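You operate a simulated robot arm through the tools that you are given. There is no shell and no other tool.

The job below is to be done with a simulated two-armed robot. You get a single attempt, and the scene is never put back.

## Task
Put the box marked soft away, stop to 20 cm, table light off.
Fine: it goes from the bench into the table drawer; shut the drawer.
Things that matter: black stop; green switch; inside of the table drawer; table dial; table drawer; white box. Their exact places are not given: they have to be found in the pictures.

Only the result counts: the job must be done as asked and must still hold three seconds after the hand-in. Knocking over, shifting, dropping, spilling or breaking anything else fails it.

## Robot
Two 7-joint arms with fingered hands on one trunk, on a base that drives. Base frame: it is fixed to the floor where the robot stands at the start and does not move with it; the origin is under the middle of the robot, x ahead of it, y to its left, z up; the surface under the hand at the start is at about z = 0.84. Readings come in m, degrees, newtons and seconds.
The left shoulder is at the start at [0.06, 0.166, 0.851], the right one opposite. With the tool pointing down near the work surface each hand reaches from about 0.3 to 0.84 m from the robot's upright axis, wherever it stands, measured 20 degrees to its own side. Places, roughly: black stop [0.4, 0, 0.8]; green switch [0.5, 0.8, 0.8]; inside of the table drawer [0.7, 0.1, 0.7]; table dial [0.5, 0.6, 0.7]; table drawer [0.7, 0.1, 0.7]; white box [0.5, 1.25, 0.75]. Payload 5 kg a hand.
Tool frame (each hand has its own): the origin (TCP) lies between the finger pads and is the grasp point; the fingertips stand 0.032 m ahead of it; z points along the fingers, y is the line along which they close. The gripper opens to 0.16 m. The gripper's body begins 0.089 m behind the TCP. The gripper is a hand of 3 fingers: y runs from the thumb to the fingers, the wrist lies at [0, 0, -0.267] in the tool frame, and closing takes about 1.5 s.
Orientation is that of the tool frame in the base frame, as a unit quaternion [x, y, z, w]. With the fingers straight down and closing along the base's y, the tool's x points along the base's -x, its y along +y and its z along -z.

## Interface
- The arms move only by the tool play_rows. It takes "left_motion", "right_motion" or both (then of equal length, played together; a hand with none holds still); each is one flat list of numbers, 6 for each row, row after row: the turn, a rotation vector about the tool's x, y, z in units of 8 degrees (1.0 is 8 degrees), then the shift along the tool's x, y, z in units of 50 mm (1.0 is 50 mm). In form: [ax, ay, az, x, y, z, ax, ay, az, x, y, z, ...]. A call has 1 to 20 rows; each row shifts and turns the commanded pose from where the row before left it, along the tool's axes as they then stand. "left_grip" and "right_grip" are, for a hand that has rows, the closure, from 0 (fully open) to 1 (shut), set as the call begins (left out, the last holds). A call with a number of a shift or a turn outside -1 to 1 is refused whole. Each row takes 0.2 s and may step no farther than 0.05 m and 8.6 degrees from the row before; otherwise, or with a gripper value out of range, the whole call is refused. Where a pose cannot be reached the arm comes as near as it can. A force on the tool above 60 N (or 10 N above the force at the start of the call, whichever is more), or a blocked arm, ends the call early, and 0.2 s more pass. Each finger travels about 0.045 m/s and halts on what it meets, pressing with about 31 N; the grip force reading is that of the motor and also rises with nothing between the fingers. The clock runs only during rows and for 0.2 s after the last one: add rows that do not move to give the fingers time. It gives the time, the measured TCP pose, the force on the tool (base axes), the opening and the grip force at its end, in the units of the frame above (readings bear some noise), with the torque about the TCP (base axes, N m) and any sound that the robot's microphone picked up.
- Cameras (640 x 400 px; columns grow to the right, rows downward): "scene" is now at [0.0283, 0.0538, 1.467]; the picture's right is [0.63, -0.78, 0.00], its down [-0.65, -0.52, -0.56] and it looks along [0.43, 0.35, -0.83] (base axes); focal length 291 px, centre (320, 200). "left" rides on the left gripper at [-0.065, -0.004, -0.116] in its tool frame; the picture's right is [0.06, -1.00, 0.00], its down [0.87, 0.05, -0.49] and it looks along [0.49, 0.03, 0.87] (tool axes); focal length 261 px, centre (320, 200). "right" rides on the right gripper at [0.065, -0.004, -0.116] in its tool frame; the picture's right is [0.06, 1.00, 0.00], its down [-0.87, 0.05, -0.49] and it looks along [-0.49, 0.03, 0.87] (tool axes); focal length 261 px, centre (320, 200).
- capture(camera): a new picture of that camera. It takes no simulated time.
- lift_body(by): slides the trunk up (or, below 0, down) by that many m; the arms and the scene camera ride with it, the base frame stays. It gives what a move gives, with no picture.
- steer(legs): drives the robot by 1 to 6 legs, each [ahead, turn to the left] in m and degrees, along the robot's own axes; the way and the turn of a leg run together, so that a leg with both is an arc; at most 1.5 m and 180 degrees a leg. The arms and the cameras ride along, it lands a little off, and it stops where it bumps. It gives what a move gives.
- set_fingers(finger1, finger2, thumb_bend, hand): sets how far each is bent, from 0 (flat) to 100 (curled in); at 30 the hand is open as for a grip, at 70 the pads meet at the TCP. One left out holds its place. A second passes; each finger stops where it meets its share of the squeeze, and holds until it gets a number again. A gripper value or a shape takes the hand back. It gives what a move gives, with no picture; readings hold the bend of each and the force on the fingers (four entries, about 0 where the hand has none), thumb and palm.
- set_grasp(shape, hand): the hand has 3 fingers and takes this shape, open, in about a second: jaw (thumb against the fingers, like two jaws); tri (thumb and two fingers); tip (a fingertip pinch); poke (one finger out to press); point (the index stretched); flat (the hand flat); cup (the hand cupped); fist (a fist). The gripper value then closes the fingers along that shape, each until it touches; the sizes above hold for jaw. It gives what a move gives, with no picture.
- turn_head(pan, tilt): turns the head with the scene camera to pan (to the left, within 86 degrees either way) and tilt (down, from -29 to 69), counted from straight ahead of the robot. It gives what a move gives.
- probe_pixels(camera, pixels): for up to 12 pixels [column, row] of the newest picture of that camera ("zoom" is the newest enlarged one), the place [x, y, z] in the base frame of the surface seen there, good to about 0.002 m, but the place of the scene camera against the robot may be out by one fixed shift of up to 0.018 m in any direction. It takes no simulated time.
- close_up(camera, box): a new picture of the part [left, top, right, bottom] of that camera's present view, enlarged. It takes no simulated time.
- sign_off(): hands the job in; it is judged then, once.

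Leave the grippers open and the arms clear of the work at the hand-in unless told otherwise.

The tools are called after ">>>" as a command line: name --argument value ..., lists and objects as JSON in quotes. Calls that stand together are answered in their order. play_rows: Moves the arms, as the interface text tells. Its arguments: {"type":"object","properties":{"left_motion":{"type":"array"},"left_grip":{"type":"number"},"right_motion":{"type":"array"},"right_grip":{"type":"number"}},"required":[]} The other tools are called the same way: lift_body (by) slides the trunk up or down; set_grasp (shape, hand) gives the hand a shape; set_fingers (finger1, finger2, thumb_bend, hand) moves the fingers one by one; steer (legs) drives the base; turn_head (pan, tilt) turns the head that bears the scene camera; capture (camera) takes a picture; probe_pixels (camera, pixels) gives the place of the surface under pixels of a picture; close_up (camera, box) takes an enlarged picture of a part of a camera's view; sign_off () hands the job in.

At the start:

```text
time: 0.0
left_position: [0.3283, 0.4183, 1.0041]
left_orientation: [0.0, 1.0, 0.0, 0.001]
left_wrist_force: [-0.1, -0.2, -0.3]
left_moment: [-0.01, -0.01, -0.01]
left_grip_width: 0.1599
left_finger_force: 0.1
left_shape: jaw
left_bend: [30.0, 30.0, 30.0]
left_finger forces: [0.0, 0.0, 0.0, 0.0, 0.1, 0.1]
right_position: [0.5289, 0.0575, 1.0381]
right_orientation: [0.0, 1.0, 0.0, 0.0]
right_wrist_force: [0.1, 0.4, 0.0]
right_moment: [-0.02, 0.02, 0.01]
right_grip_width: 0.1599
right_finger_force: 0.0
right_shape: jaw
right_bend: [30.0, 30.0, 30.0]
right_finger forces: [0.0, 0.1, 0.0, 0.1, 0.0, 0.1]
trunk travel left (down, up): [-0.4, 0.19]
robot x, y, heading: [-0.0001, -0.0042, -0.2]
head pan, tilt: [38.9, 56.2]
```

scene: 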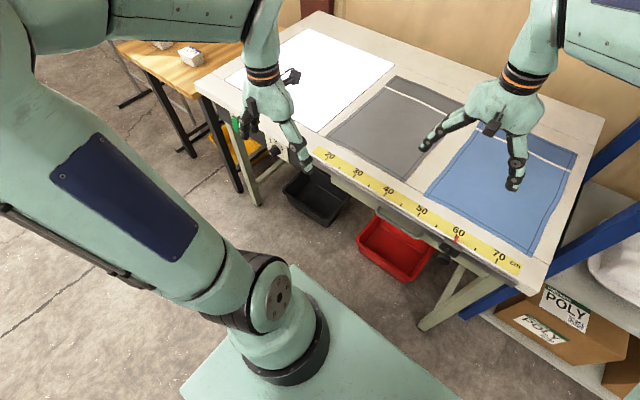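
right: 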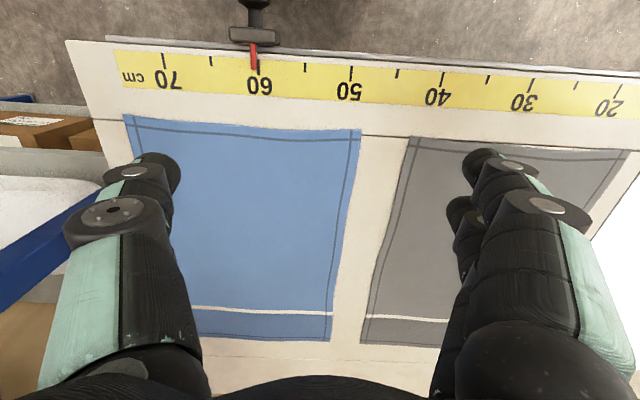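
left: 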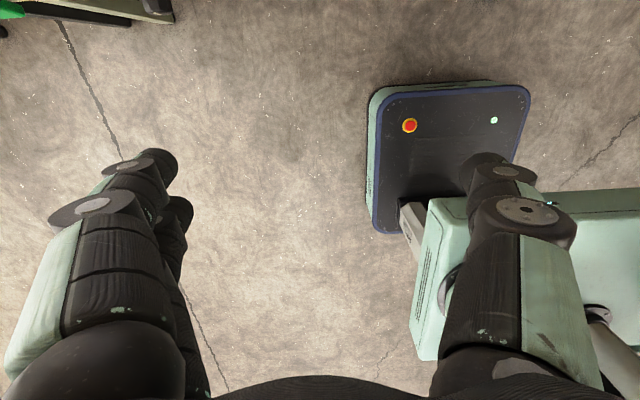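

The scene picture shows a table with a yellow cm scale along its front edge and a red pointer near 60. A bench with small boxes is at the upper left (about 190,55). I'll take close-ups of the scale, the table front and the bench before moving anything.

>>> close_up --camera "scene" --box '[100, 0, 340, 150]'

>>> close_up --camera "scene" --box '[300, 130, 540, 280]'

>>> close_up --camera "right" --box '[160, 0, 400, 150]'

```text
2.67 times, centred on (220, 75) of scene
```

zoom: 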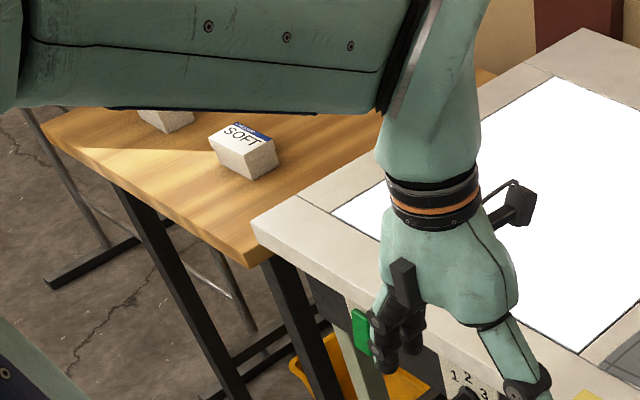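

```text
2.67 times, centred on (420, 205) of scene
```

zoom: 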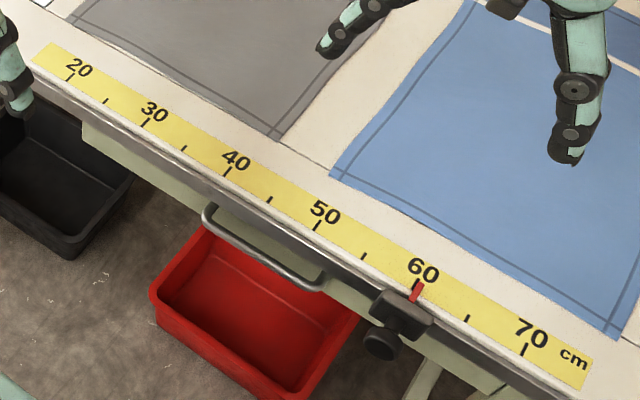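

```text
2.67 times, centred on (280, 75) of right
```

zoom: 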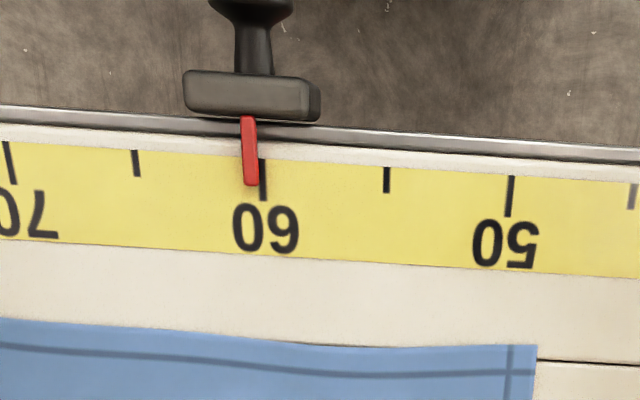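

The SOFT box stands on the wooden bench (zoom 240,150). The black stop rides on the front rail, its red pointer just past 60. The green switch and the dial are at the left end of the table front, partly hidden by the left arm. I'll turn the head further left to see the bench and the controls.

>>> turn_head --pan 70 --tilt 40

>>> capture --camera "scene"

>>> turn_head --pan 0 --tilt 30

>>> capture --camera "scene"

```text
time: 1.0
left_position: [0.3288, 0.4177, 1.0048]
left_orientation: [0.0, 1.0, 0.001, 0.0]
left_wrist_force: [-0.2, 0.1, -0.6]
left_moment: [0.0, 0.02, 0.02]
left_grip_width: 0.16
left_finger_force: 0.1
left_shape: jaw
left_bend: [30.0, 30.0, 30.0]
left_finger forces: [0.0, 0.0, 0.0, 0.0, 0.0, 0.1]
right_position: [0.5287, 0.0578, 1.0381]
right_orientation: [0.0, 1.0, 0.0, 0.001]
right_wrist_force: [0.0, 0.2, 0.2]
right_moment: [-0.02, -0.01, 0.0]
right_grip_width: 0.1596
right_finger_force: 0.2
right_shape: jaw
right_bend: [30.0, 30.0, 30.0]
right_finger forces: [0.1, 0.1, 0.1, 0.0, 0.0, 0.0]
trunk travel left (down, up): [-0.4, 0.19]
robot x, y, heading: [-0.0016, 0.0014, 0.0]
head pan, tilt: [70.0, 40.0]
```

```text
taken
```

scene: 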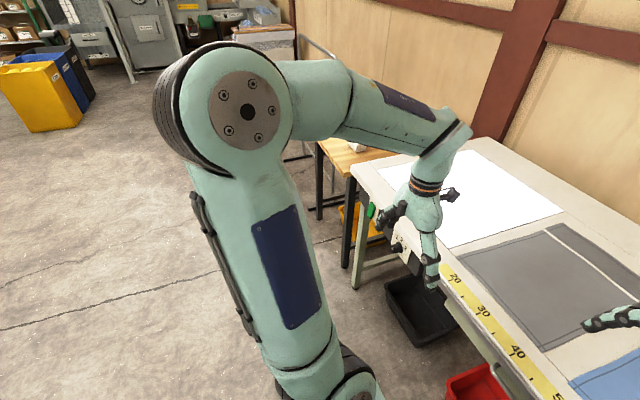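

```text
time: 2.4
left_position: [0.3275, 0.4181, 1.0028]
left_orientation: [0.0, 1.0, 0.001, 0.0]
left_wrist_force: [0.9, -0.3, -0.9]
left_moment: [-0.01, 0.03, 0.06]
left_grip_width: 0.1599
left_finger_force: 0.0
left_shape: jaw
left_bend: [30.0, 30.0, 30.0]
left_finger forces: [0.1, 0.0, 0.0, 0.0, 0.0, 0.0]
right_position: [0.5289, 0.0573, 1.0373]
right_orientation: [-0.001, 1.0, 0.0, -0.001]
right_wrist_force: [-0.2, 0.2, -0.4]
right_moment: [0.02, -0.01, -0.02]
right_grip_width: 0.1598
right_finger_force: 0.1
right_shape: jaw
right_bend: [30.0, 30.0, 30.0]
right_finger forces: [0.0, 0.1, 0.0, 0.0, 0.0, 0.0]
trunk travel left (down, up): [-0.4, 0.19]
robot x, y, heading: [-0.0015, 0.0025, -0.3]
head pan, tilt: [0.0, 30.0]
```

```text
taken
```

scene: 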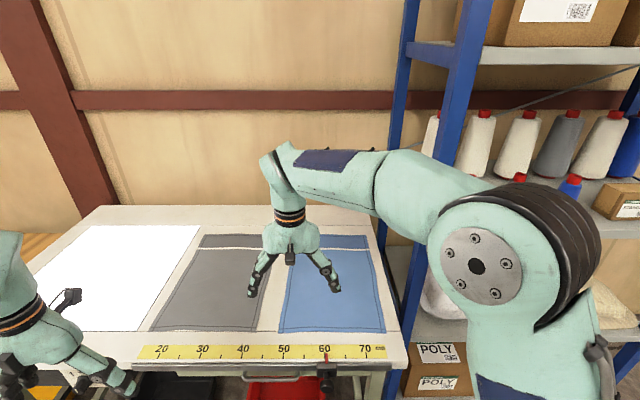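

The table has a white panel at its left that looks lit (scene 120,270), so it could be the table light. I'll probe the main points of the table and the stop in this picture.

>>> probe_pixels --camera "scene" --pixels '[[326, 360], [327, 385], [325, 352], [162, 352], [284, 352], [366, 350], [270, 376], [130, 365], [120, 280], [80, 220], [390, 300], [400, 370]]'

>>> close_up --camera "scene" --box '[120, 325, 440, 400]'

```text
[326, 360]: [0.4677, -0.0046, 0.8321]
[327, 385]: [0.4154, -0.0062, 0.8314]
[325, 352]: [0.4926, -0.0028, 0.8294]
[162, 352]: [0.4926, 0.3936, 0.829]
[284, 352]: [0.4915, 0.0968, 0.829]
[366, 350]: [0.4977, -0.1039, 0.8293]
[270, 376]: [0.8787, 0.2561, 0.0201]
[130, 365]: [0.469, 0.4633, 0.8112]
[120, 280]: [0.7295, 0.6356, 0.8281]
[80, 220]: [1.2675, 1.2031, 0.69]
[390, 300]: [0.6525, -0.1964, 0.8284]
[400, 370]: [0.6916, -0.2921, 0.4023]
```

```text
2.00 times, centred on (280, 362) of scene
```

zoom: 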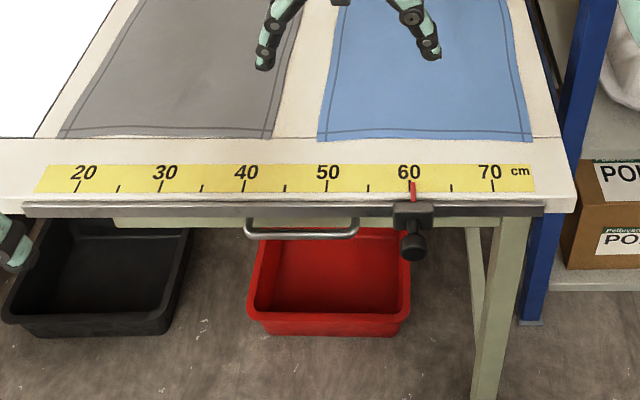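

The panel and scale are clear. The stop's pointer is at about y≈-0.003 on the scale, and the 20 mark is at y≈0.394. The scene camera may be off by a fixed shift, so I'll probe the same features in the right hand camera picture for comparison.

>>> capture --camera "right"

>>> probe_pixels --camera "right" --pixels '[[253, 60], [259, 66], [351, 74], [440, 80], [528, 90], [617, 92], [164, 60], [240, 35], [262, 37], [254, 15], [320, 50], [400, 56]]'

>>> turn_head --pan 0 --tilt 60

>>> capture --camera "scene"

```text
taken
```

right: 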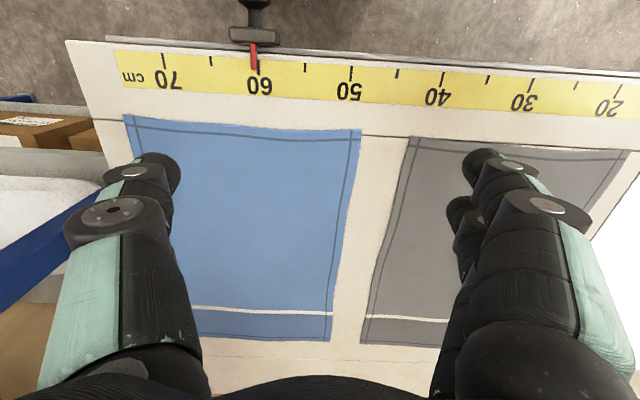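

```text
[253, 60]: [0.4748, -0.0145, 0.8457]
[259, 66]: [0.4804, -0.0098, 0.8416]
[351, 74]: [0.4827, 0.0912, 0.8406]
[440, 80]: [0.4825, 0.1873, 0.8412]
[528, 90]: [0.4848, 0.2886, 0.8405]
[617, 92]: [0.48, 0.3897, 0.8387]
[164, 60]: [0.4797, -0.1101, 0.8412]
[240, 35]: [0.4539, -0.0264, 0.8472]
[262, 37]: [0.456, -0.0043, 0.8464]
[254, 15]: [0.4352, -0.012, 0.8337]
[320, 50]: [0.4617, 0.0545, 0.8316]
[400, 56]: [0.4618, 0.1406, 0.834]
```

```text
time: 3.3
left_position: [0.3294, 0.418, 1.0035]
left_orientation: [0.0, 1.0, 0.0, 0.0]
left_wrist_force: [0.2, 0.2, -0.9]
left_moment: [0.02, 0.04, 0.0]
left_grip_width: 0.1597
left_finger_force: 0.0
left_shape: jaw
left_bend: [30.0, 30.0, 30.0]
left_finger forces: [0.1, 0.0, 0.0, 0.0, 0.0, 0.0]
right_position: [0.5283, 0.0568, 1.0395]
right_orientation: [0.0, 1.0, 0.001, 0.0]
right_wrist_force: [0.5, -0.7, 0.1]
right_moment: [0.02, -0.01, 0.04]
right_grip_width: 0.16
right_finger_force: 0.0
right_shape: jaw
right_bend: [30.0, 30.0, 30.0]
right_finger forces: [0.1, 0.0, 0.0, 0.1, 0.0, 0.0]
trunk travel left (down, up): [-0.4, 0.19]
robot x, y, heading: [0.0003, 0.0014, 0.2]
head pan, tilt: [0.0, 60.0]
```

```text
taken
```

scene: 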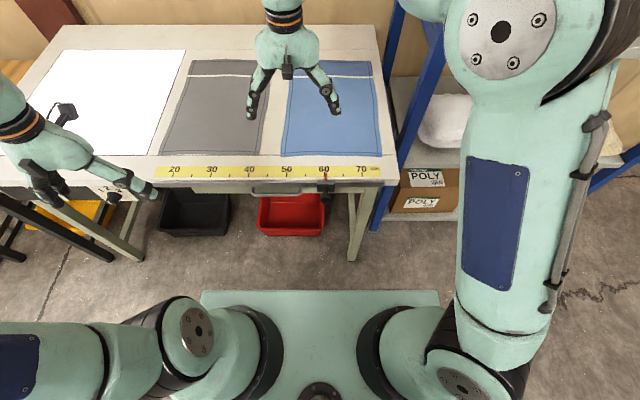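

The scene probes read about (+0.010, +0.005, -0.012) off from the hand camera. In hand-camera coordinates the table top is at z≈0.841, the 20 mark at y≈0.390 and the pointer at y≈-0.013. Next I'll look closely at the stop, the drawer handle and the controls.

>>> close_up --camera "scene" --box '[230, 150, 390, 250]'

>>> probe_pixels --camera "zoom" --pixels '[[370, 140], [380, 175], [382, 190], [380, 110], [140, 160], [110, 150], [190, 155], [470, 125], [20, 120], [300, 140], [130, 150], [400, 145]]'

>>> close_up --camera "scene" --box '[0, 100, 160, 240]'

```text
4.00 times, centred on (310, 200) of scene
```

zoom: 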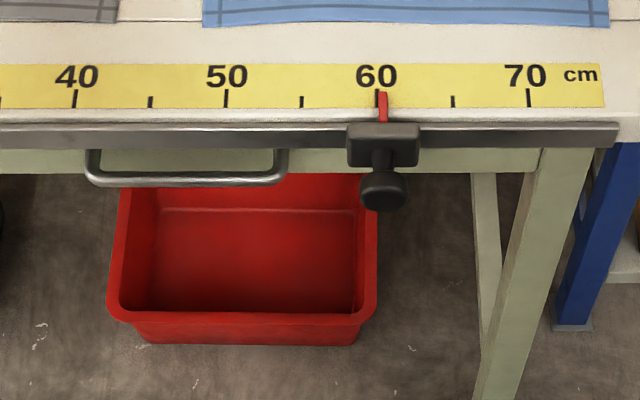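

```text
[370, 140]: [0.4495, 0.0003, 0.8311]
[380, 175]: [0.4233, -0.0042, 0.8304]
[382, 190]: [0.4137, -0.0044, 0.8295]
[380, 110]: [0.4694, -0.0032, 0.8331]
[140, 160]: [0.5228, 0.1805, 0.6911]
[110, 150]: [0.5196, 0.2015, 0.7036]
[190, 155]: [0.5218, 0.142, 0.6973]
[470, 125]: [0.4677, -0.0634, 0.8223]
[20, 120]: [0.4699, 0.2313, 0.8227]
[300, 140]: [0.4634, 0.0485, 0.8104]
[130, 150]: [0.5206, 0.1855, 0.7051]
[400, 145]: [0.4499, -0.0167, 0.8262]
```

```text
2.86 times, centred on (80, 170) of scene
```

zoom: 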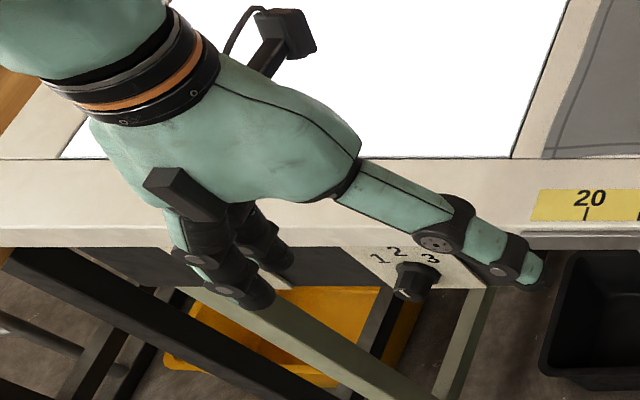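

The stop block's front face is at about x=0.44, with its top at z≈0.846. Its knob points at the robot, about y=-0.013. I'll bring the open right hand back and down so it sits above the stop, with fingertips still well clear, and look with the hand camera.

>>> play_rows --right_motion '[0, 0, 0, 0.54, -0.35, 0.45, 0, 0, 0, 0.54, -0.35, 0.45, 0, 0, 0, 0.54, -0.35, 0.45, 0, 0, 0, 0.54, -0.35, 0.45]'

>>> capture --camera "right"

```text
time: 4.3
left_position: [0.328, 0.4183, 1.0039]
left_orientation: [0.0, 1.0, -0.001, 0.0]
left_wrist_force: [0.2, 0.2, 1.1]
left_moment: [-0.03, 0.0, -0.01]
left_grip_width: 0.1598
left_finger_force: 0.0
left_shape: jaw
left_bend: [30.0, 30.0, 30.0]
left_finger forces: [0.0, 0.0, 0.0, 0.0, 0.1, 0.0]
right_position: [0.4207, -0.0133, 0.9486]
right_orientation: [0.001, 1.0, 0.001, 0.0]
right_wrist_force: [0.5, -0.1, 0.1]
right_moment: [0.04, -0.01, 0.0]
right_grip_width: 0.1601
right_finger_force: 0.1
right_shape: jaw
right_bend: [30.0, 30.0, 30.0]
right_finger forces: [0.1, 0.1, 0.0, 0.0, 0.0, 0.0]
trunk travel left (down, up): [-0.4, 0.19]
robot x, y, heading: [-0.0003, 0.0041, -0.0]
head pan, tilt: [0.0, 60.0]
```

```text
taken
```

right: 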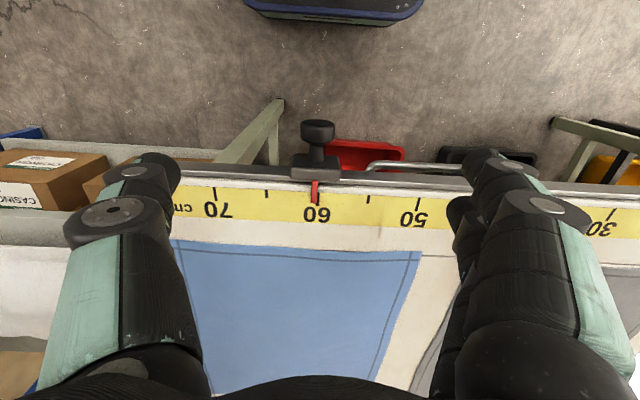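

The stop sits between the fingers. In this picture the knob is at (318,128), the neck at (317,152), the block at (317,170) and the red pointer at (315,192). I'll zoom in and probe it exactly.

>>> close_up --camera "right" --box '[240, 110, 400, 210]'

>>> probe_pixels --camera "right" --pixels '[[318, 124], [318, 137], [303, 130], [333, 130], [317, 150], [296, 170], [338, 172], [317, 162], [315, 192], [315, 182], [260, 178], [420, 180]]'

```text
4.00 times, centred on (320, 160) of right
```

zoom: 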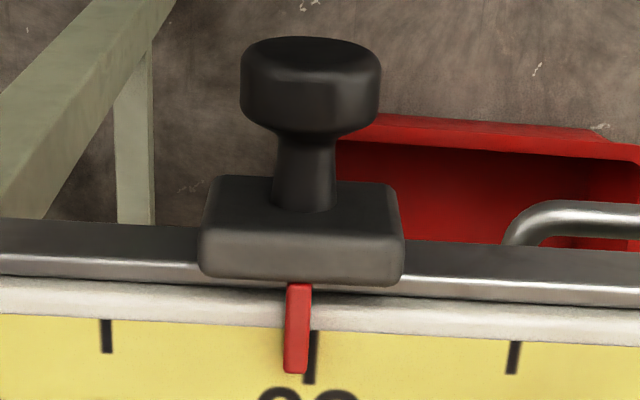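

```text
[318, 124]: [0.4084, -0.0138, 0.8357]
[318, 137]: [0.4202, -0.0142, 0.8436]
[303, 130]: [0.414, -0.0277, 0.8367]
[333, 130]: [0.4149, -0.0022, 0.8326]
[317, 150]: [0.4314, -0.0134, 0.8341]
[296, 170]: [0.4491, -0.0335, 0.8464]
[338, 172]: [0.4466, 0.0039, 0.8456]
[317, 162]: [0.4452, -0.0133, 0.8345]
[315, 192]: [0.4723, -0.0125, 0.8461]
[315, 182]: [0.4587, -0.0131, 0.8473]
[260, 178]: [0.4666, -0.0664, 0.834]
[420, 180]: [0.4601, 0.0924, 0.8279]
```

The knob is centred at about (0.415, -0.014, 0.828), about 34 mm across, and the block behind it is about 48 mm wide. The slide from y≈-0.014 to 0.39 suits the left hand better. First I'll retreat the right hand up and to the right.

>>> play_rows --right_motion '[0, 0, 0, 0, 0, -0.9, 0, 0, 0, 0.25, -0.8, -0.2, 0, 0, 0, 0.25, -0.8, -0.2, 0, 0, 0, 0.25, -0.8, -0.2, 0, 0, 0, 0.25, -0.8, -0.2, 0, 0, 0, 0.25, -0.8, -0.2, 0, 0, 0, 0.25, -0.8, 0, 0, 0, 0, 0.25, -0.8, 0]'

>>> capture --camera "scene"

```text
time: 6.1
left_position: [0.3288, 0.418, 1.0037]
left_orientation: [-0.001, 1.0, 0.0, 0.0]
left_wrist_force: [0.5, 0.1, -1.2]
left_moment: [-0.03, -0.01, 0.01]
left_grip_width: 0.1596
left_finger_force: 0.0
left_shape: jaw
left_bend: [30.0, 30.0, 30.0]
left_finger forces: [0.0, 0.0, 0.0, 0.0, 0.0, 0.0]
right_position: [0.333, -0.2918, 1.0449]
right_orientation: [-0.001, 1.0, 0.0, 0.001]
right_wrist_force: [0.3, 0.1, -0.5]
right_moment: [0.0, 0.01, 0.0]
right_grip_width: 0.1598
right_finger_force: 0.0
right_shape: jaw
right_bend: [30.0, 30.0, 30.0]
right_finger forces: [0.0, 0.0, 0.0, 0.0, 0.1, 0.0]
trunk travel left (down, up): [-0.4, 0.19]
robot x, y, heading: [0.0019, 0.0018, 0.1]
head pan, tilt: [0.0, 60.0]
```

```text
taken
```

scene: 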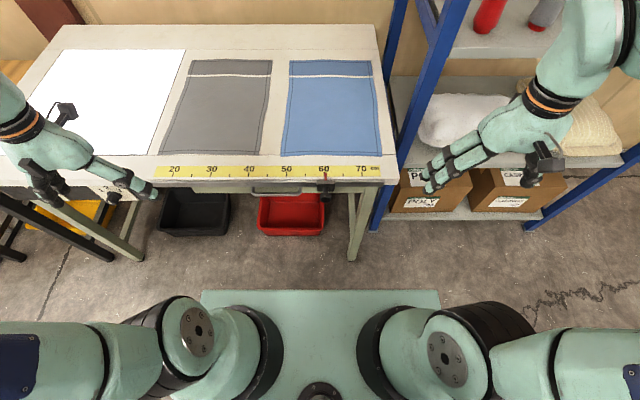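

The right hand is clear of the table. Now I'll bring the left hand over the stop at about (0.415, -0.014, 0.95), with fingertips at z≈0.92, still above everything.

>>> play_rows --left_motion '[0, 0, 0, -0.157, -0.785, 0.098, 0, 0, 0, -0.157, -0.785, 0.098, 0, 0, 0, -0.157, -0.785, 0.098, 0, 0, 0, -0.157, -0.785, 0.098, 0, 0, 0, -0.157, -0.785, 0.098, 0, 0, 0, -0.157, -0.785, 0.098, 0, 0, 0, -0.157, -0.785, 0.098, 0, 0, 0, -0.157, -0.785, 0.098, 0, 0, 0, -0.157, -0.785, 0.098, 0, 0, 0, -0.157, -0.785, 0.098, 0, 0, 0, -0.157, -0.785, 0.098]'

>>> capture --camera "left"

>>> capture --camera "scene"

```text
time: 8.5
left_position: [0.4143, -0.0138, 0.9495]
left_orientation: [0.0, 1.0, 0.001, 0.001]
left_wrist_force: [-1.0, 0.3, -0.7]
left_moment: [0.01, 0.04, -0.01]
left_grip_width: 0.1599
left_finger_force: 0.0
left_shape: jaw
left_bend: [30.0, 30.0, 30.0]
left_finger forces: [0.0, 0.1, 0.0, 0.0, 0.1, 0.1]
right_position: [0.3332, -0.2911, 1.0444]
right_orientation: [0.0, 1.0, 0.001, 0.0]
right_wrist_force: [-0.5, -0.1, -0.1]
right_moment: [0.05, 0.02, -0.01]
right_grip_width: 0.1599
right_finger_force: 0.0
right_shape: jaw
right_bend: [30.0, 30.0, 30.0]
right_finger forces: [0.0, 0.1, 0.0, 0.0, 0.1, 0.0]
trunk travel left (down, up): [-0.4, 0.19]
robot x, y, heading: [-0.0001, -0.0014, 0.1]
head pan, tilt: [0.0, 60.0]
```

```text
taken
```

left: 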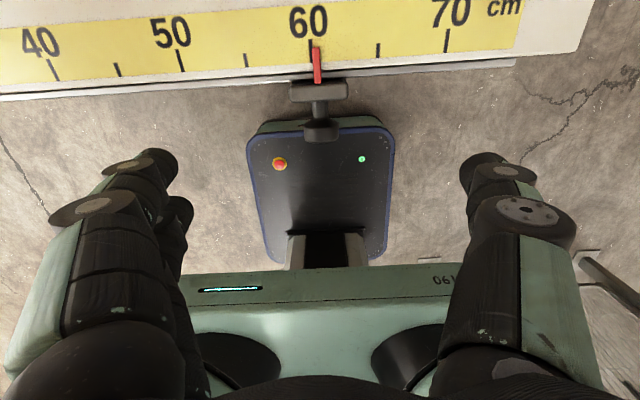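

```text
taken
```

scene: 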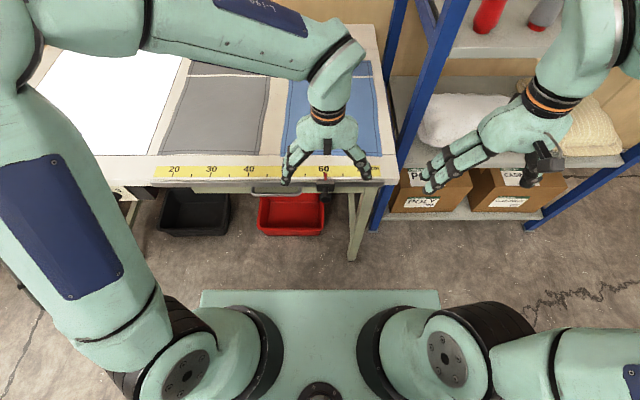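

The left hand straddles the stop from above. There are two fingers on the left (+y) side, so I'll probe where their tips sit before going down beside the rail.

>>> probe_pixels --camera "left" --pixels '[[150, 158], [120, 165], [178, 205], [175, 240], [170, 165], [480, 160], [510, 172], [465, 175], [320, 130], [319, 90], [317, 62], [320, 105]]'

>>> close_up --camera "left" --box '[240, 10, 400, 150]'

```text
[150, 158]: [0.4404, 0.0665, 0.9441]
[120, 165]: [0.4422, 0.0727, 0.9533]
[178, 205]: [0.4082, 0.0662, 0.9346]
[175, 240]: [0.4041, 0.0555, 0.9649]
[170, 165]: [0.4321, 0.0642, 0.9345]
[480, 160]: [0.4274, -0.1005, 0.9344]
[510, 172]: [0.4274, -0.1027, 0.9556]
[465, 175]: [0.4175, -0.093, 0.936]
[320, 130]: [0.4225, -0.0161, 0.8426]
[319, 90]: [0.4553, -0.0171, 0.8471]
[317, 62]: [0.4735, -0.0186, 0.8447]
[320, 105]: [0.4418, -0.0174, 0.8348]
```

```text
2.86 times, centred on (320, 80) of left
```

zoom: 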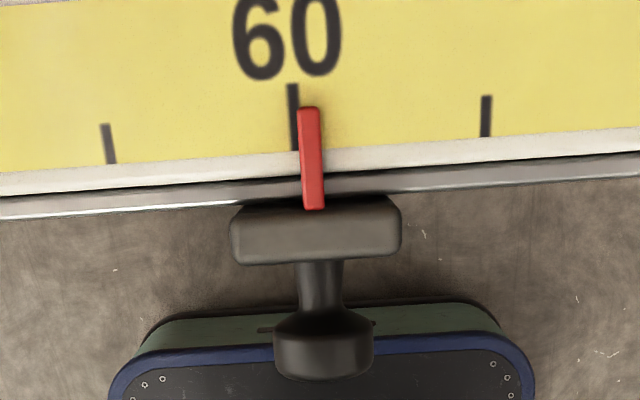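

The forward finger reaches x≈0.446 and the rail front is at x≈0.453, so there is room to go straight down. I'll descend to TCP z≈0.835 with the hand open.

>>> play_rows --left_motion '[0, 0, 0, 0.02, 0, 0.575, 0, 0, 0, 0.02, 0, 0.575, 0, 0, 0, 0, 0, 0.575, 0, 0, 0, 0, 0, 0.575]' --left_grip 0

>>> capture --camera "left"

```text
time: 9.5
left_position: [0.4129, -0.0131, 0.8358]
left_orientation: [0.0, 1.0, 0.0, 0.0]
left_wrist_force: [-0.1, -1.3, 0.2]
left_moment: [0.01, -0.03, 0.01]
left_grip_width: 0.16
left_finger_force: 0.0
left_shape: jaw
left_bend: [30.0, 30.0, 30.0]
left_finger forces: [0.0, 0.0, 0.0, 0.0, 0.1, 0.0]
right_position: [0.3345, -0.291, 1.0443]
right_orientation: [0.001, 1.0, 0.0, -0.001]
right_wrist_force: [-1.1, -0.4, 0.0]
right_moment: [0.01, -0.02, -0.04]
right_grip_width: 0.1596
right_finger_force: 0.1
right_shape: jaw
right_bend: [30.0, 30.0, 30.0]
right_finger forces: [0.0, 0.0, 0.0, 0.1, 0.0, 0.1]
trunk travel left (down, up): [-0.4, 0.19]
robot x, y, heading: [0.0026, -0.0028, -0.0]
head pan, tilt: [0.0, 60.0]
```

```text
taken
```

left: 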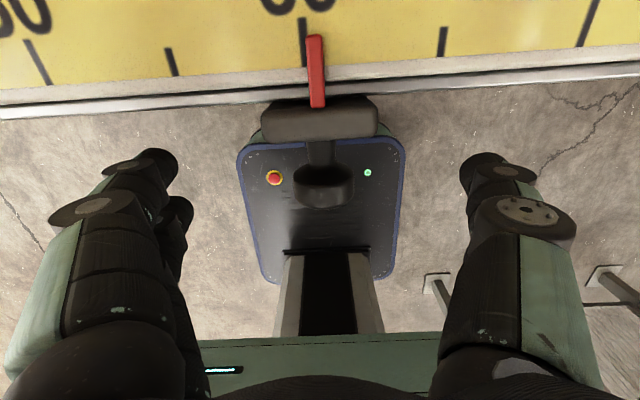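

The knob lies between the open fingers, roughly central. I'll close the left hand on it and wait in place.

>>> play_rows --left_motion '[0, 0, 0, 0, 0, 0, 0, 0, 0, 0, 0, 0, 0, 0, 0, 0, 0, 0, 0, 0, 0, 0, 0, 0, 0, 0, 0, 0, 0, 0, 0, 0, 0, 0, 0, 0, 0, 0, 0, 0, 0, 0, 0, 0, 0, 0, 0, 0, 0, 0, 0, 0, 0, 0]' --left_grip 1

>>> capture --camera "left"

```text
time: 11.5
left_position: [0.4121, -0.0125, 0.8357]
left_orientation: [-0.001, 1.0, 0.0, 0.0]
left_wrist_force: [-0.4, -1.7, -1.3]
left_moment: [0.01, 0.02, 0.04]
left_grip_width: 0.0122
left_finger_force: 4.0
left_shape: jaw
left_bend: [71.0, 65.0, 70.0]
left_finger forces: [1.7, 0.0, 0.1, 0.0, 3.4, 0.0]
right_position: [0.3348, -0.2907, 1.0442]
right_orientation: [-0.001, 1.0, 0.0, 0.0]
right_wrist_force: [-0.2, 0.4, 0.7]
right_moment: [0.02, -0.03, -0.01]
right_grip_width: 0.1602
right_finger_force: 0.0
right_shape: jaw
right_bend: [30.0, 30.0, 30.0]
right_finger forces: [0.0, 0.1, 0.0, 0.1, 0.1, 0.0]
trunk travel left (down, up): [-0.4, 0.19]
robot x, y, heading: [0.003, 0.0027, -0.2]
head pan, tilt: [0.0, 60.0]
```

```text
taken
```

left: 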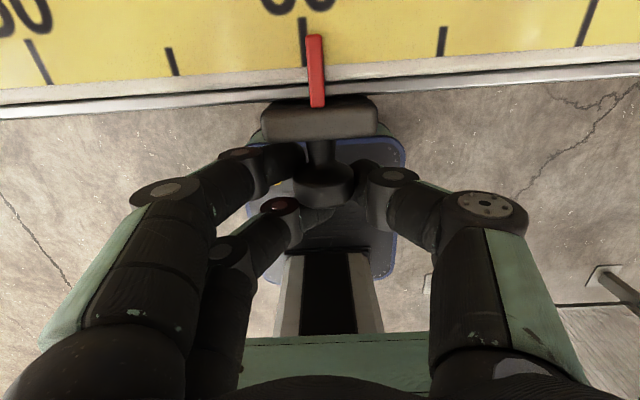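

The fingers cage the knob and neck, with light contact forces of 1.7 and 3.4 N. I'll make a short test push of 3 cm toward +y to see whether the stop slides freely.

>>> play_rows --left_motion '[0, 0, 0, 0, 0.2, 0, 0, 0, 0, 0, 0.2, 0, 0, 0, 0, 0, 0.2, 0]'

>>> capture --camera "left"

```text
time: 12.3
left_position: [0.413, 0.0169, 0.8352]
left_orientation: [0.0, 1.0, 0.0, -0.001]
left_wrist_force: [2.7, -1.7, -11.2]
left_moment: [0.1, -0.04, -0.03]
left_grip_width: 0.0077
left_finger_force: 31.0
left_shape: jaw
left_bend: [71.0, 68.0, 71.0]
left_finger forces: [14.5, 0.0, 0.1, 0.1, 24.7, 0.0]
right_position: [0.335, -0.2914, 1.0433]
right_orientation: [0.0, 1.0, 0.0, 0.0]
right_wrist_force: [0.7, 0.6, 0.0]
right_moment: [-0.03, 0.06, 0.01]
right_grip_width: 0.1598
right_finger_force: 0.0
right_shape: jaw
right_bend: [30.0, 30.0, 30.0]
right_finger forces: [0.1, 0.1, 0.1, 0.1, 0.1, 0.0]
trunk travel left (down, up): [-0.4, 0.19]
robot x, y, heading: [0.0014, 0.0009, 0.1]
head pan, tilt: [0.0, 60.0]
```

```text
taken
```

left: 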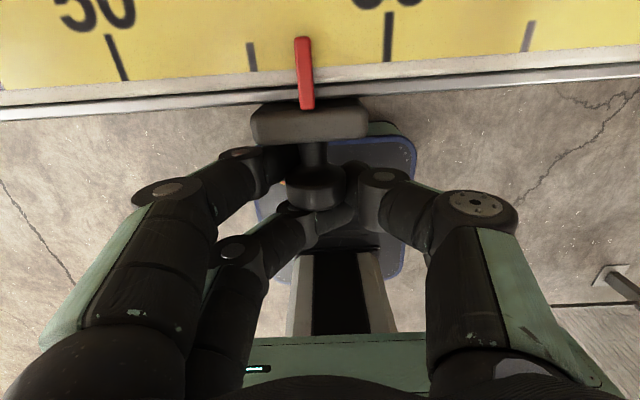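

The stop slides freely and the pointer is now near 57. I'll carry on about 0.32 m in smooth steps, then check.

>>> play_rows --left_motion '[0, 0, 0, 0, 0.4, 0, 0, 0, 0, 0, 0.6, 0, 0, 0, 0, 0, 0.6, 0, 0, 0, 0, 0, 0.6, 0, 0, 0, 0, 0, 0.6, 0, 0, 0, 0, 0, 0.6, 0, 0, 0, 0, 0, 0.6, 0, 0, 0, 0, 0, 0.6, 0, 0, 0, 0, 0, 0.6, 0, 0, 0, 0, 0, 0.6, 0, 0, 0, 0, 0, 0.4, 0, 0, 0, 0, 0, 0.2, 0]'

>>> capture --camera "left"

>>> capture --camera "scene"

```text
time: 14.9
left_position: [0.4127, 0.3375, 0.8353]
left_orientation: [0.0, 1.0, 0.0, 0.0]
left_wrist_force: [-3.1, -1.2, -16.7]
left_moment: [0.09, 0.08, -0.08]
left_grip_width: 0.0071
left_finger_force: 30.9
left_shape: jaw
left_bend: [71.0, 68.0, 71.0]
left_finger forces: [13.5, 0.0, 0.0, 0.1, 26.3, 0.0]
right_position: [0.3341, -0.2902, 1.0449]
right_orientation: [0.0, 1.0, 0.0, 0.0]
right_wrist_force: [0.3, 1.0, 0.1]
right_moment: [0.0, 0.0, -0.02]
right_grip_width: 0.1596
right_finger_force: 0.1
right_shape: jaw
right_bend: [30.0, 30.0, 30.0]
right_finger forces: [0.1, 0.0, 0.0, 0.0, 0.0, 0.0]
trunk travel left (down, up): [-0.4, 0.19]
robot x, y, heading: [0.0003, 0.0004, 0.0]
head pan, tilt: [0.0, 60.0]
```

```text
taken
```

left: 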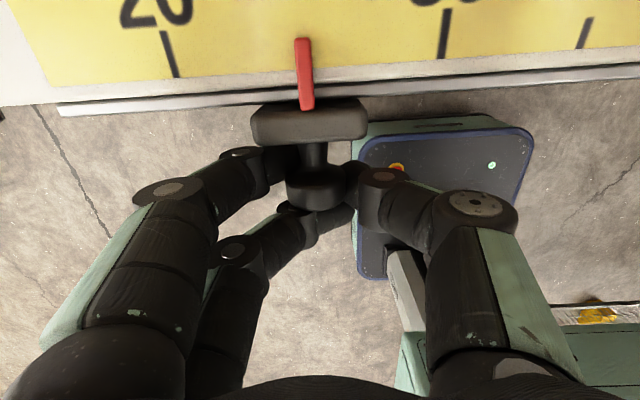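

```text
taken
```

scene: 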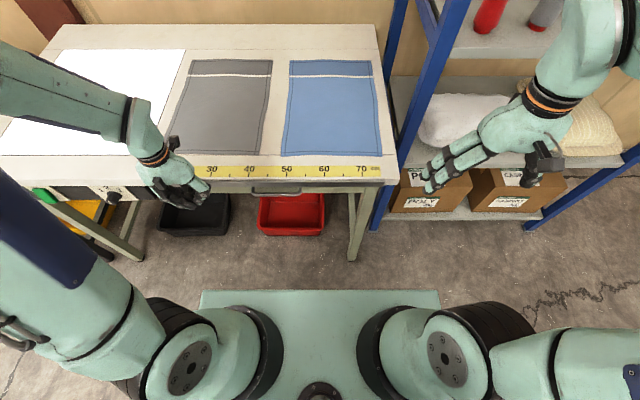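

The pointer is at (304,70) in the left picture and the 20 tick at (171,55). I'll probe both for the exact remaining distance.

>>> probe_pixels --camera "left" --pixels '[[300, 45], [301, 55], [304, 75], [165, 35], [171, 55], [175, 74], [447, 12], [444, 40], [60, 108], [258, 125]]'

>>> close_up --camera "scene" --box '[0, 150, 240, 300]'

```text
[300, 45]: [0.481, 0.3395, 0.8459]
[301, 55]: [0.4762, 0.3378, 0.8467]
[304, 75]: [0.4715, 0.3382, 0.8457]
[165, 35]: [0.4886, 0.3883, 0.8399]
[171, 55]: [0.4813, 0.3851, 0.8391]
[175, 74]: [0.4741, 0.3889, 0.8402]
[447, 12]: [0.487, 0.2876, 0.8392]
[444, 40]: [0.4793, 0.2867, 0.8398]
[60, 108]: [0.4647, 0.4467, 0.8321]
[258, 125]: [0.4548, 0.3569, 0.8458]
```

```text
2.67 times, centred on (120, 225) of scene
```

zoom: 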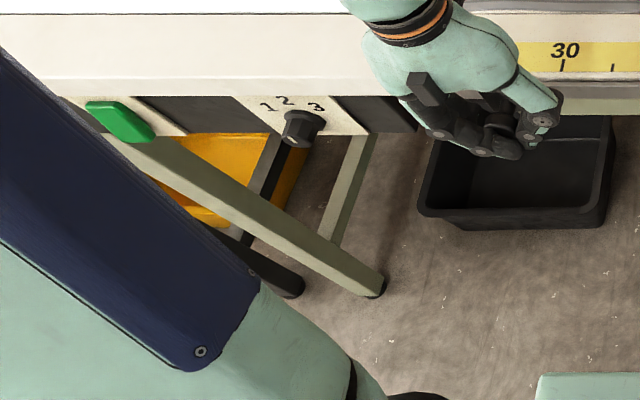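

The pointer is at y≈0.3383 and the 20 tick at about 0.388, so there are 5 cm left. I'll move it that far in shrinking steps.

>>> play_rows --left_motion '[0, 0, 0, 0, 0.4, 0, 0, 0, 0, 0, 0.3, 0, 0, 0, 0, 0, 0.2, 0, 0, 0, 0, 0, 0.1, 0, 0, 0, 0, 0, 0, 0]'

>>> close_up --camera "left" --box '[200, 0, 440, 150]'

```text
time: 16.1
left_position: [0.4115, 0.3876, 0.8351]
left_orientation: [-0.001, 1.0, -0.001, 0.0]
left_wrist_force: [-5.0, -3.2, -11.9]
left_moment: [0.03, 0.09, -0.08]
left_grip_width: 0.0073
left_finger_force: 31.3
left_shape: jaw
left_bend: [71.0, 68.0, 71.0]
left_finger forces: [12.8, 0.1, 0.0, 0.0, 26.2, 0.1]
right_position: [0.3338, -0.2912, 1.0445]
right_orientation: [0.0, 1.0, 0.0, 0.0]
right_wrist_force: [0.5, -0.1, 0.7]
right_moment: [0.02, -0.01, -0.03]
right_grip_width: 0.1601
right_finger_force: 0.1
right_shape: jaw
right_bend: [30.0, 30.0, 30.0]
right_finger forces: [0.0, 0.0, 0.0, 0.0, 0.1, 0.1]
trunk travel left (down, up): [-0.4, 0.19]
robot x, y, heading: [-0.0016, -0.0041, -0.3]
head pan, tilt: [0.0, 60.0]
```

```text
2.67 times, centred on (320, 75) of left
```

zoom: 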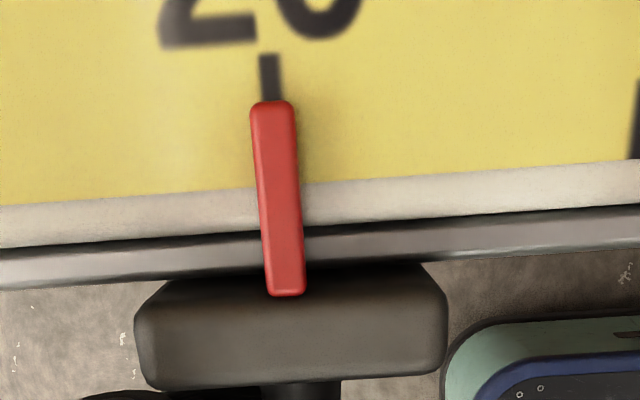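

In the zoom the pointer tip (271,105) lines up with the 20 tick (271,75). I'll confirm with probes before letting go.

>>> probe_pixels --camera "zoom" --pixels '[[270, 70], [271, 85], [272, 120], [275, 150], [278, 180], [283, 250], [633, 110], [270, 60]]'

```text
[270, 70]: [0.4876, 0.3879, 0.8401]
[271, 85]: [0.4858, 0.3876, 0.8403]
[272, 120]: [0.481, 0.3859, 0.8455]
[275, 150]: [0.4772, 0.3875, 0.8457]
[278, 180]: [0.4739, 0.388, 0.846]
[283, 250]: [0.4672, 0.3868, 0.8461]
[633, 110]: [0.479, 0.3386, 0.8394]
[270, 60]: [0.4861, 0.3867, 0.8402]
```

Pointer and tick agree within about 1 mm. I'll open the hand in place and check that the stop stays put.

>>> play_rows --left_motion '[0, 0, 0, 0, 0, 0, 0, 0, 0, 0, 0, 0, 0, 0, 0, 0, 0, 0, 0, 0, 0, 0, 0, 0, 0, 0, 0, 0, 0, 0, 0, 0, 0, 0, 0, 0, 0, 0, 0, 0, 0, 0, 0, 0, 0, 0, 0, 0]' --left_grip 0

>>> close_up --camera "left" --box '[200, 0, 440, 150]'

```text
time: 17.9
left_position: [0.4131, 0.3864, 0.8341]
left_orientation: [-0.001, 1.0, 0.0, 0.001]
left_wrist_force: [-0.7, 0.2, 0.4]
left_moment: [0.02, 0.01, -0.02]
left_grip_width: 0.16
left_finger_force: 0.1
left_shape: jaw
left_bend: [30.0, 30.0, 30.0]
left_finger forces: [0.0, 0.1, 0.0, 0.1, 0.0, 0.0]
right_position: [0.333, -0.2899, 1.0443]
right_orientation: [0.0, 1.0, 0.0, 0.0]
right_wrist_force: [-1.3, -0.8, 0.3]
right_moment: [0.02, -0.02, -0.02]
right_grip_width: 0.1599
right_finger_force: 0.2
right_shape: jaw
right_bend: [30.0, 30.0, 30.0]
right_finger forces: [0.1, 0.0, 0.1, 0.0, 0.0, 0.0]
trunk travel left (down, up): [-0.4, 0.19]
robot x, y, heading: [0.0001, 0.0003, 0.0]
head pan, tilt: [0.0, 60.0]
```

```text
2.67 times, centred on (320, 75) of left
```

zoom: 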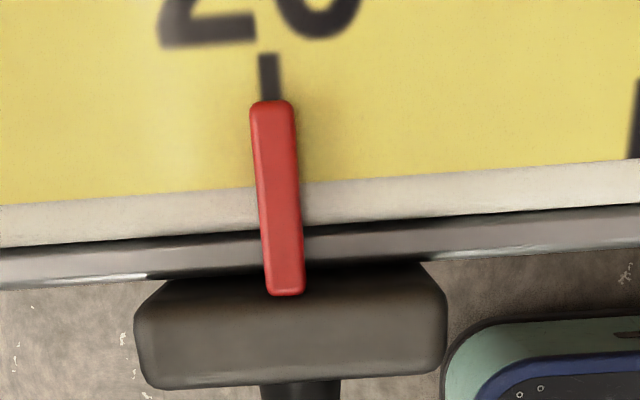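

The stop stays exactly at 20. I'll lift the left hand straight up off the knob and pull it back toward the robot.

>>> play_rows --left_motion '[0, 0, 0, 0, 0, -0.6, 0, 0, 0, 0, 0, -0.8, 0, 0, 0, 0, 0, -0.8, 0, 0, 0, 0, 0, -0.8, 0, 0, 0, 0.7, 0, 0, 0, 0, 0, 0.7, 0, 0, 0, 0, 0, 0.7, 0, 0, 0, 0, 0, 0.7, 0, 0]'

>>> turn_head --pan 45 --tilt 50

>>> capture --camera "scene"

```text
time: 19.7
left_position: [0.273, 0.3866, 0.987]
left_orientation: [-0.001, 1.0, 0.0, 0.001]
left_wrist_force: [0.3, 0.0, 0.5]
left_moment: [0.0, -0.01, -0.01]
left_grip_width: 0.1599
left_finger_force: 0.0
left_shape: jaw
left_bend: [30.0, 30.0, 30.0]
left_finger forces: [0.1, 0.0, 0.0, 0.0, 0.1, 0.1]
right_position: [0.3331, -0.2911, 1.0452]
right_orientation: [0.0, 1.0, 0.0, 0.0]
right_wrist_force: [0.8, 0.1, 0.6]
right_moment: [0.01, 0.0, 0.0]
right_grip_width: 0.1599
right_finger_force: 0.1
right_shape: jaw
right_bend: [30.0, 30.0, 30.0]
right_finger forces: [0.1, 0.0, 0.0, 0.1, 0.0, 0.0]
trunk travel left (down, up): [-0.4, 0.19]
robot x, y, heading: [0.0027, -0.0018, -0.2]
head pan, tilt: [0.0, 60.0]
```

```text
time: 20.8
left_position: [0.2727, 0.3881, 0.9857]
left_orientation: [0.0, 1.0, 0.0, 0.0]
left_wrist_force: [0.5, -0.5, -0.8]
left_moment: [-0.01, -0.01, 0.03]
left_grip_width: 0.1599
left_finger_force: 0.0
left_shape: jaw
left_bend: [30.0, 30.0, 30.0]
left_finger forces: [0.1, 0.1, 0.1, 0.0, 0.1, 0.1]
right_position: [0.3339, -0.2918, 1.0451]
right_orientation: [0.0, 1.0, 0.001, 0.0]
right_wrist_force: [0.2, -0.8, -0.2]
right_moment: [0.02, -0.01, -0.05]
right_grip_width: 0.1597
right_finger_force: 0.1
right_shape: jaw
right_bend: [30.0, 30.0, 30.0]
right_finger forces: [0.1, 0.1, 0.0, 0.0, 0.0, 0.0]
trunk travel left (down, up): [-0.4, 0.19]
robot x, y, heading: [0.0025, -0.0007, -0.2]
head pan, tilt: [45.0, 50.0]
```

```text
taken
```

scene: 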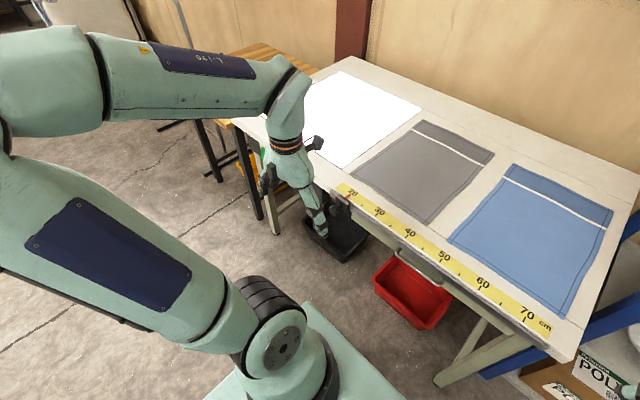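

The left arm still hides the controls, so I'll drive to stand in front of them: turn left 90°, go 0.72 m ahead along the table, turn right 90°. Both hands are above table height and in clear space.

>>> steer --legs '[[0, 90], [0.72, 0], [0, -90]]'

>>> turn_head --pan 0 --tilt 50

>>> capture --camera "scene"

```text
time: 32.7
left_position: [0.2536, 1.1143, 0.9853]
left_orientation: [-0.012, 1.0, -0.001, 0.0]
left_wrist_force: [0.0, -0.4, -0.1]
left_moment: [0.01, -0.02, -0.02]
left_grip_width: 0.1597
left_finger_force: 0.2
left_shape: jaw
left_bend: [30.0, 30.0, 30.0]
left_finger forces: [0.0, 0.0, 0.0, 0.0, 0.0, 0.0]
right_position: [0.3338, 0.4384, 1.0445]
right_orientation: [-0.013, 1.0, 0.0, 0.001]
right_wrist_force: [-0.5, -0.2, 0.2]
right_moment: [0.0, 0.0, 0.02]
right_grip_width: 0.16
right_finger_force: 0.0
right_shape: jaw
right_bend: [30.0, 30.0, 30.0]
right_finger forces: [0.0, 0.0, 0.1, 0.0, 0.0, 0.0]
trunk travel left (down, up): [-0.4, 0.19]
robot x, y, heading: [-0.0081, 0.716, 1.6]
head pan, tilt: [45.0, 50.0]
```

```text
time: 33.8
left_position: [0.2543, 1.1136, 0.9857]
left_orientation: [-0.013, 1.0, 0.0, 0.0]
left_wrist_force: [-0.3, 0.1, 0.6]
left_moment: [-0.02, 0.02, 0.05]
left_grip_width: 0.1601
left_finger_force: 0.1
left_shape: jaw
left_bend: [30.0, 30.0, 30.0]
left_finger forces: [0.1, 0.0, 0.0, 0.0, 0.1, 0.0]
right_position: [0.3321, 0.4385, 1.0446]
right_orientation: [-0.013, 1.0, 0.0, 0.0]
right_wrist_force: [0.6, 0.0, 0.1]
right_moment: [0.03, -0.02, -0.02]
right_grip_width: 0.1599
right_finger_force: 0.0
right_shape: jaw
right_bend: [30.0, 30.0, 30.0]
right_finger forces: [0.1, 0.1, 0.1, 0.0, 0.1, 0.0]
trunk travel left (down, up): [-0.4, 0.19]
robot x, y, heading: [-0.006, 0.7195, 1.5]
head pan, tilt: [0.0, 50.0]
```

```text
taken
```

scene: 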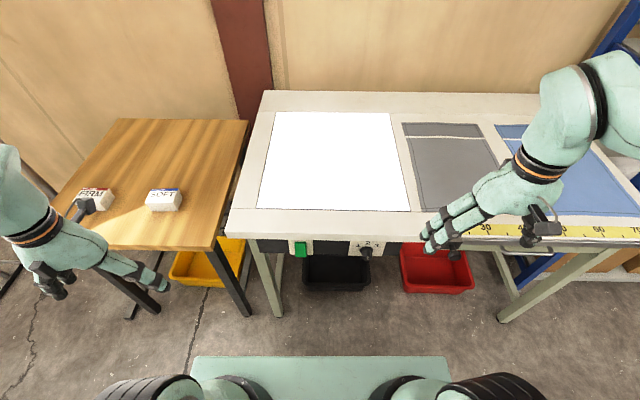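

From here I can see the whole area: the bench with two white boxes, one SOFT at (163,198) and another at (95,195), the green switch at (301,250) and the dial at (365,250). I'll zoom on each.

>>> close_up --camera "scene" --box '[270, 225, 400, 290]'

>>> close_up --camera "scene" --box '[40, 150, 220, 260]'

>>> probe_pixels --camera "scene" --pixels '[[301, 244], [301, 256], [365, 243], [366, 254], [293, 255], [310, 255], [163, 192], [163, 205], [148, 207], [178, 207], [98, 195], [163, 225]]'

```text
4.92 times, centred on (335, 258) of scene
```

zoom: 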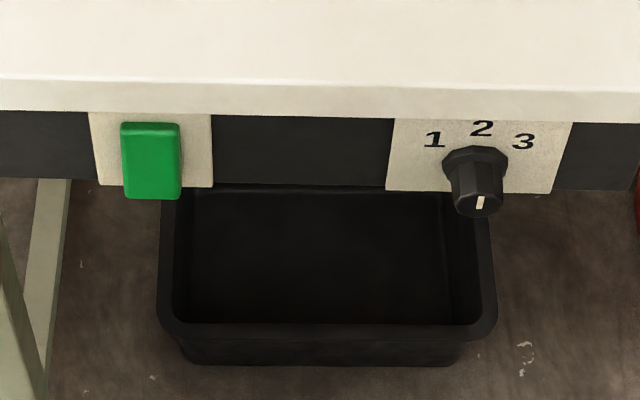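

```text
3.56 times, centred on (130, 205) of scene
```

zoom: 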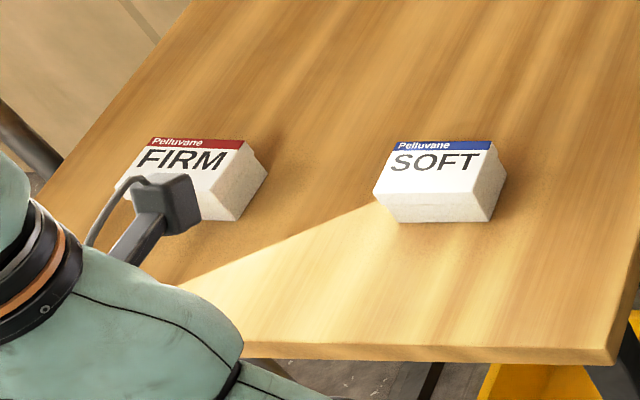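

```text
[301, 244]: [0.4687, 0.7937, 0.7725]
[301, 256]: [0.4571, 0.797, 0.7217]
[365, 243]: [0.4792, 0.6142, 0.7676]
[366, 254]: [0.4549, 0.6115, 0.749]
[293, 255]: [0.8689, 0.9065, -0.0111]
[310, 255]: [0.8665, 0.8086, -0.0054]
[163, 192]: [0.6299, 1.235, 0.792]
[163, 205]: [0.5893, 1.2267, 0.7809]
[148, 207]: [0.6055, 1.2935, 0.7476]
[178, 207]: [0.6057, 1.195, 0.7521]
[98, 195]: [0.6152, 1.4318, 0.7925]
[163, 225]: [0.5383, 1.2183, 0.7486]
```

Findings: the panel is lit, the dial reads 1-2-3 with no off position and its line at 2, and the green piece is a rocker switch. Its lower half seems to stick out further. The SOFT box has a blue band and the other box reads FIRM. To press the switch with a forward-pointing finger I need more room, so I'll back up 0.25 m.

>>> steer --legs '[[-0.25, 0]]'

>>> turn_head --pan 5 --tilt 38

>>> capture --camera "scene"

```text
time: 35.6
left_position: [0.003, 1.1075, 0.9852]
left_orientation: [-0.013, 1.0, 0.0, 0.001]
left_wrist_force: [-0.6, 0.2, 0.1]
left_moment: [0.01, -0.03, -0.05]
left_grip_width: 0.1601
left_finger_force: 0.1
left_shape: jaw
left_bend: [30.0, 30.0, 30.0]
left_finger forces: [0.0, 0.1, 0.0, 0.1, 0.1, 0.1]
right_position: [0.0811, 0.4313, 1.0443]
right_orientation: [-0.012, 1.0, 0.0, -0.001]
right_wrist_force: [-0.2, 0.2, 0.8]
right_moment: [0.01, -0.02, 0.0]
right_grip_width: 0.1599
right_finger_force: 0.1
right_shape: jaw
right_bend: [30.0, 30.0, 30.0]
right_finger forces: [0.0, 0.0, 0.0, 0.1, 0.1, 0.1]
trunk travel left (down, up): [-0.4, 0.19]
robot x, y, heading: [-0.2569, 0.7166, 1.7]
head pan, tilt: [0.0, 50.0]
```

```text
time: 36.4
left_position: [0.0049, 1.1075, 0.9862]
left_orientation: [-0.013, 1.0, 0.0, 0.0]
left_wrist_force: [0.1, -0.3, -0.3]
left_moment: [0.04, -0.05, 0.01]
left_grip_width: 0.1599
left_finger_force: 0.1
left_shape: jaw
left_bend: [30.0, 30.0, 30.0]
left_finger forces: [0.0, 0.2, 0.0, 0.1, 0.1, 0.0]
right_position: [0.0811, 0.4311, 1.0446]
right_orientation: [-0.012, 1.0, 0.0, 0.0]
right_wrist_force: [-0.3, 0.0, 0.2]
right_moment: [0.01, -0.01, 0.01]
right_grip_width: 0.1598
right_finger_force: 0.1
right_shape: jaw
right_bend: [30.0, 30.0, 30.0]
right_finger forces: [0.0, 0.1, 0.0, 0.1, 0.0, 0.0]
trunk travel left (down, up): [-0.4, 0.19]
robot x, y, heading: [-0.2595, 0.7129, 0.9]
head pan, tilt: [5.0, 38.0]
```

```text
taken
```

scene: 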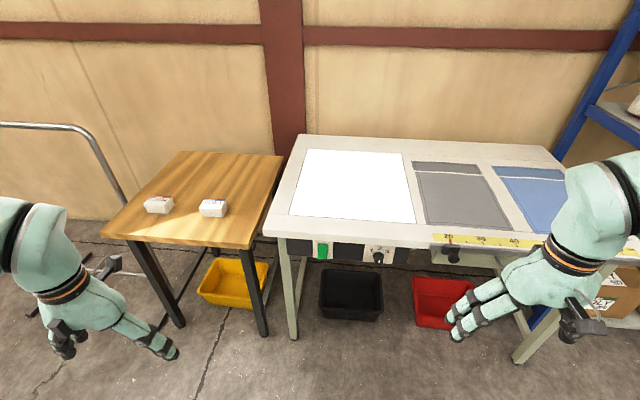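

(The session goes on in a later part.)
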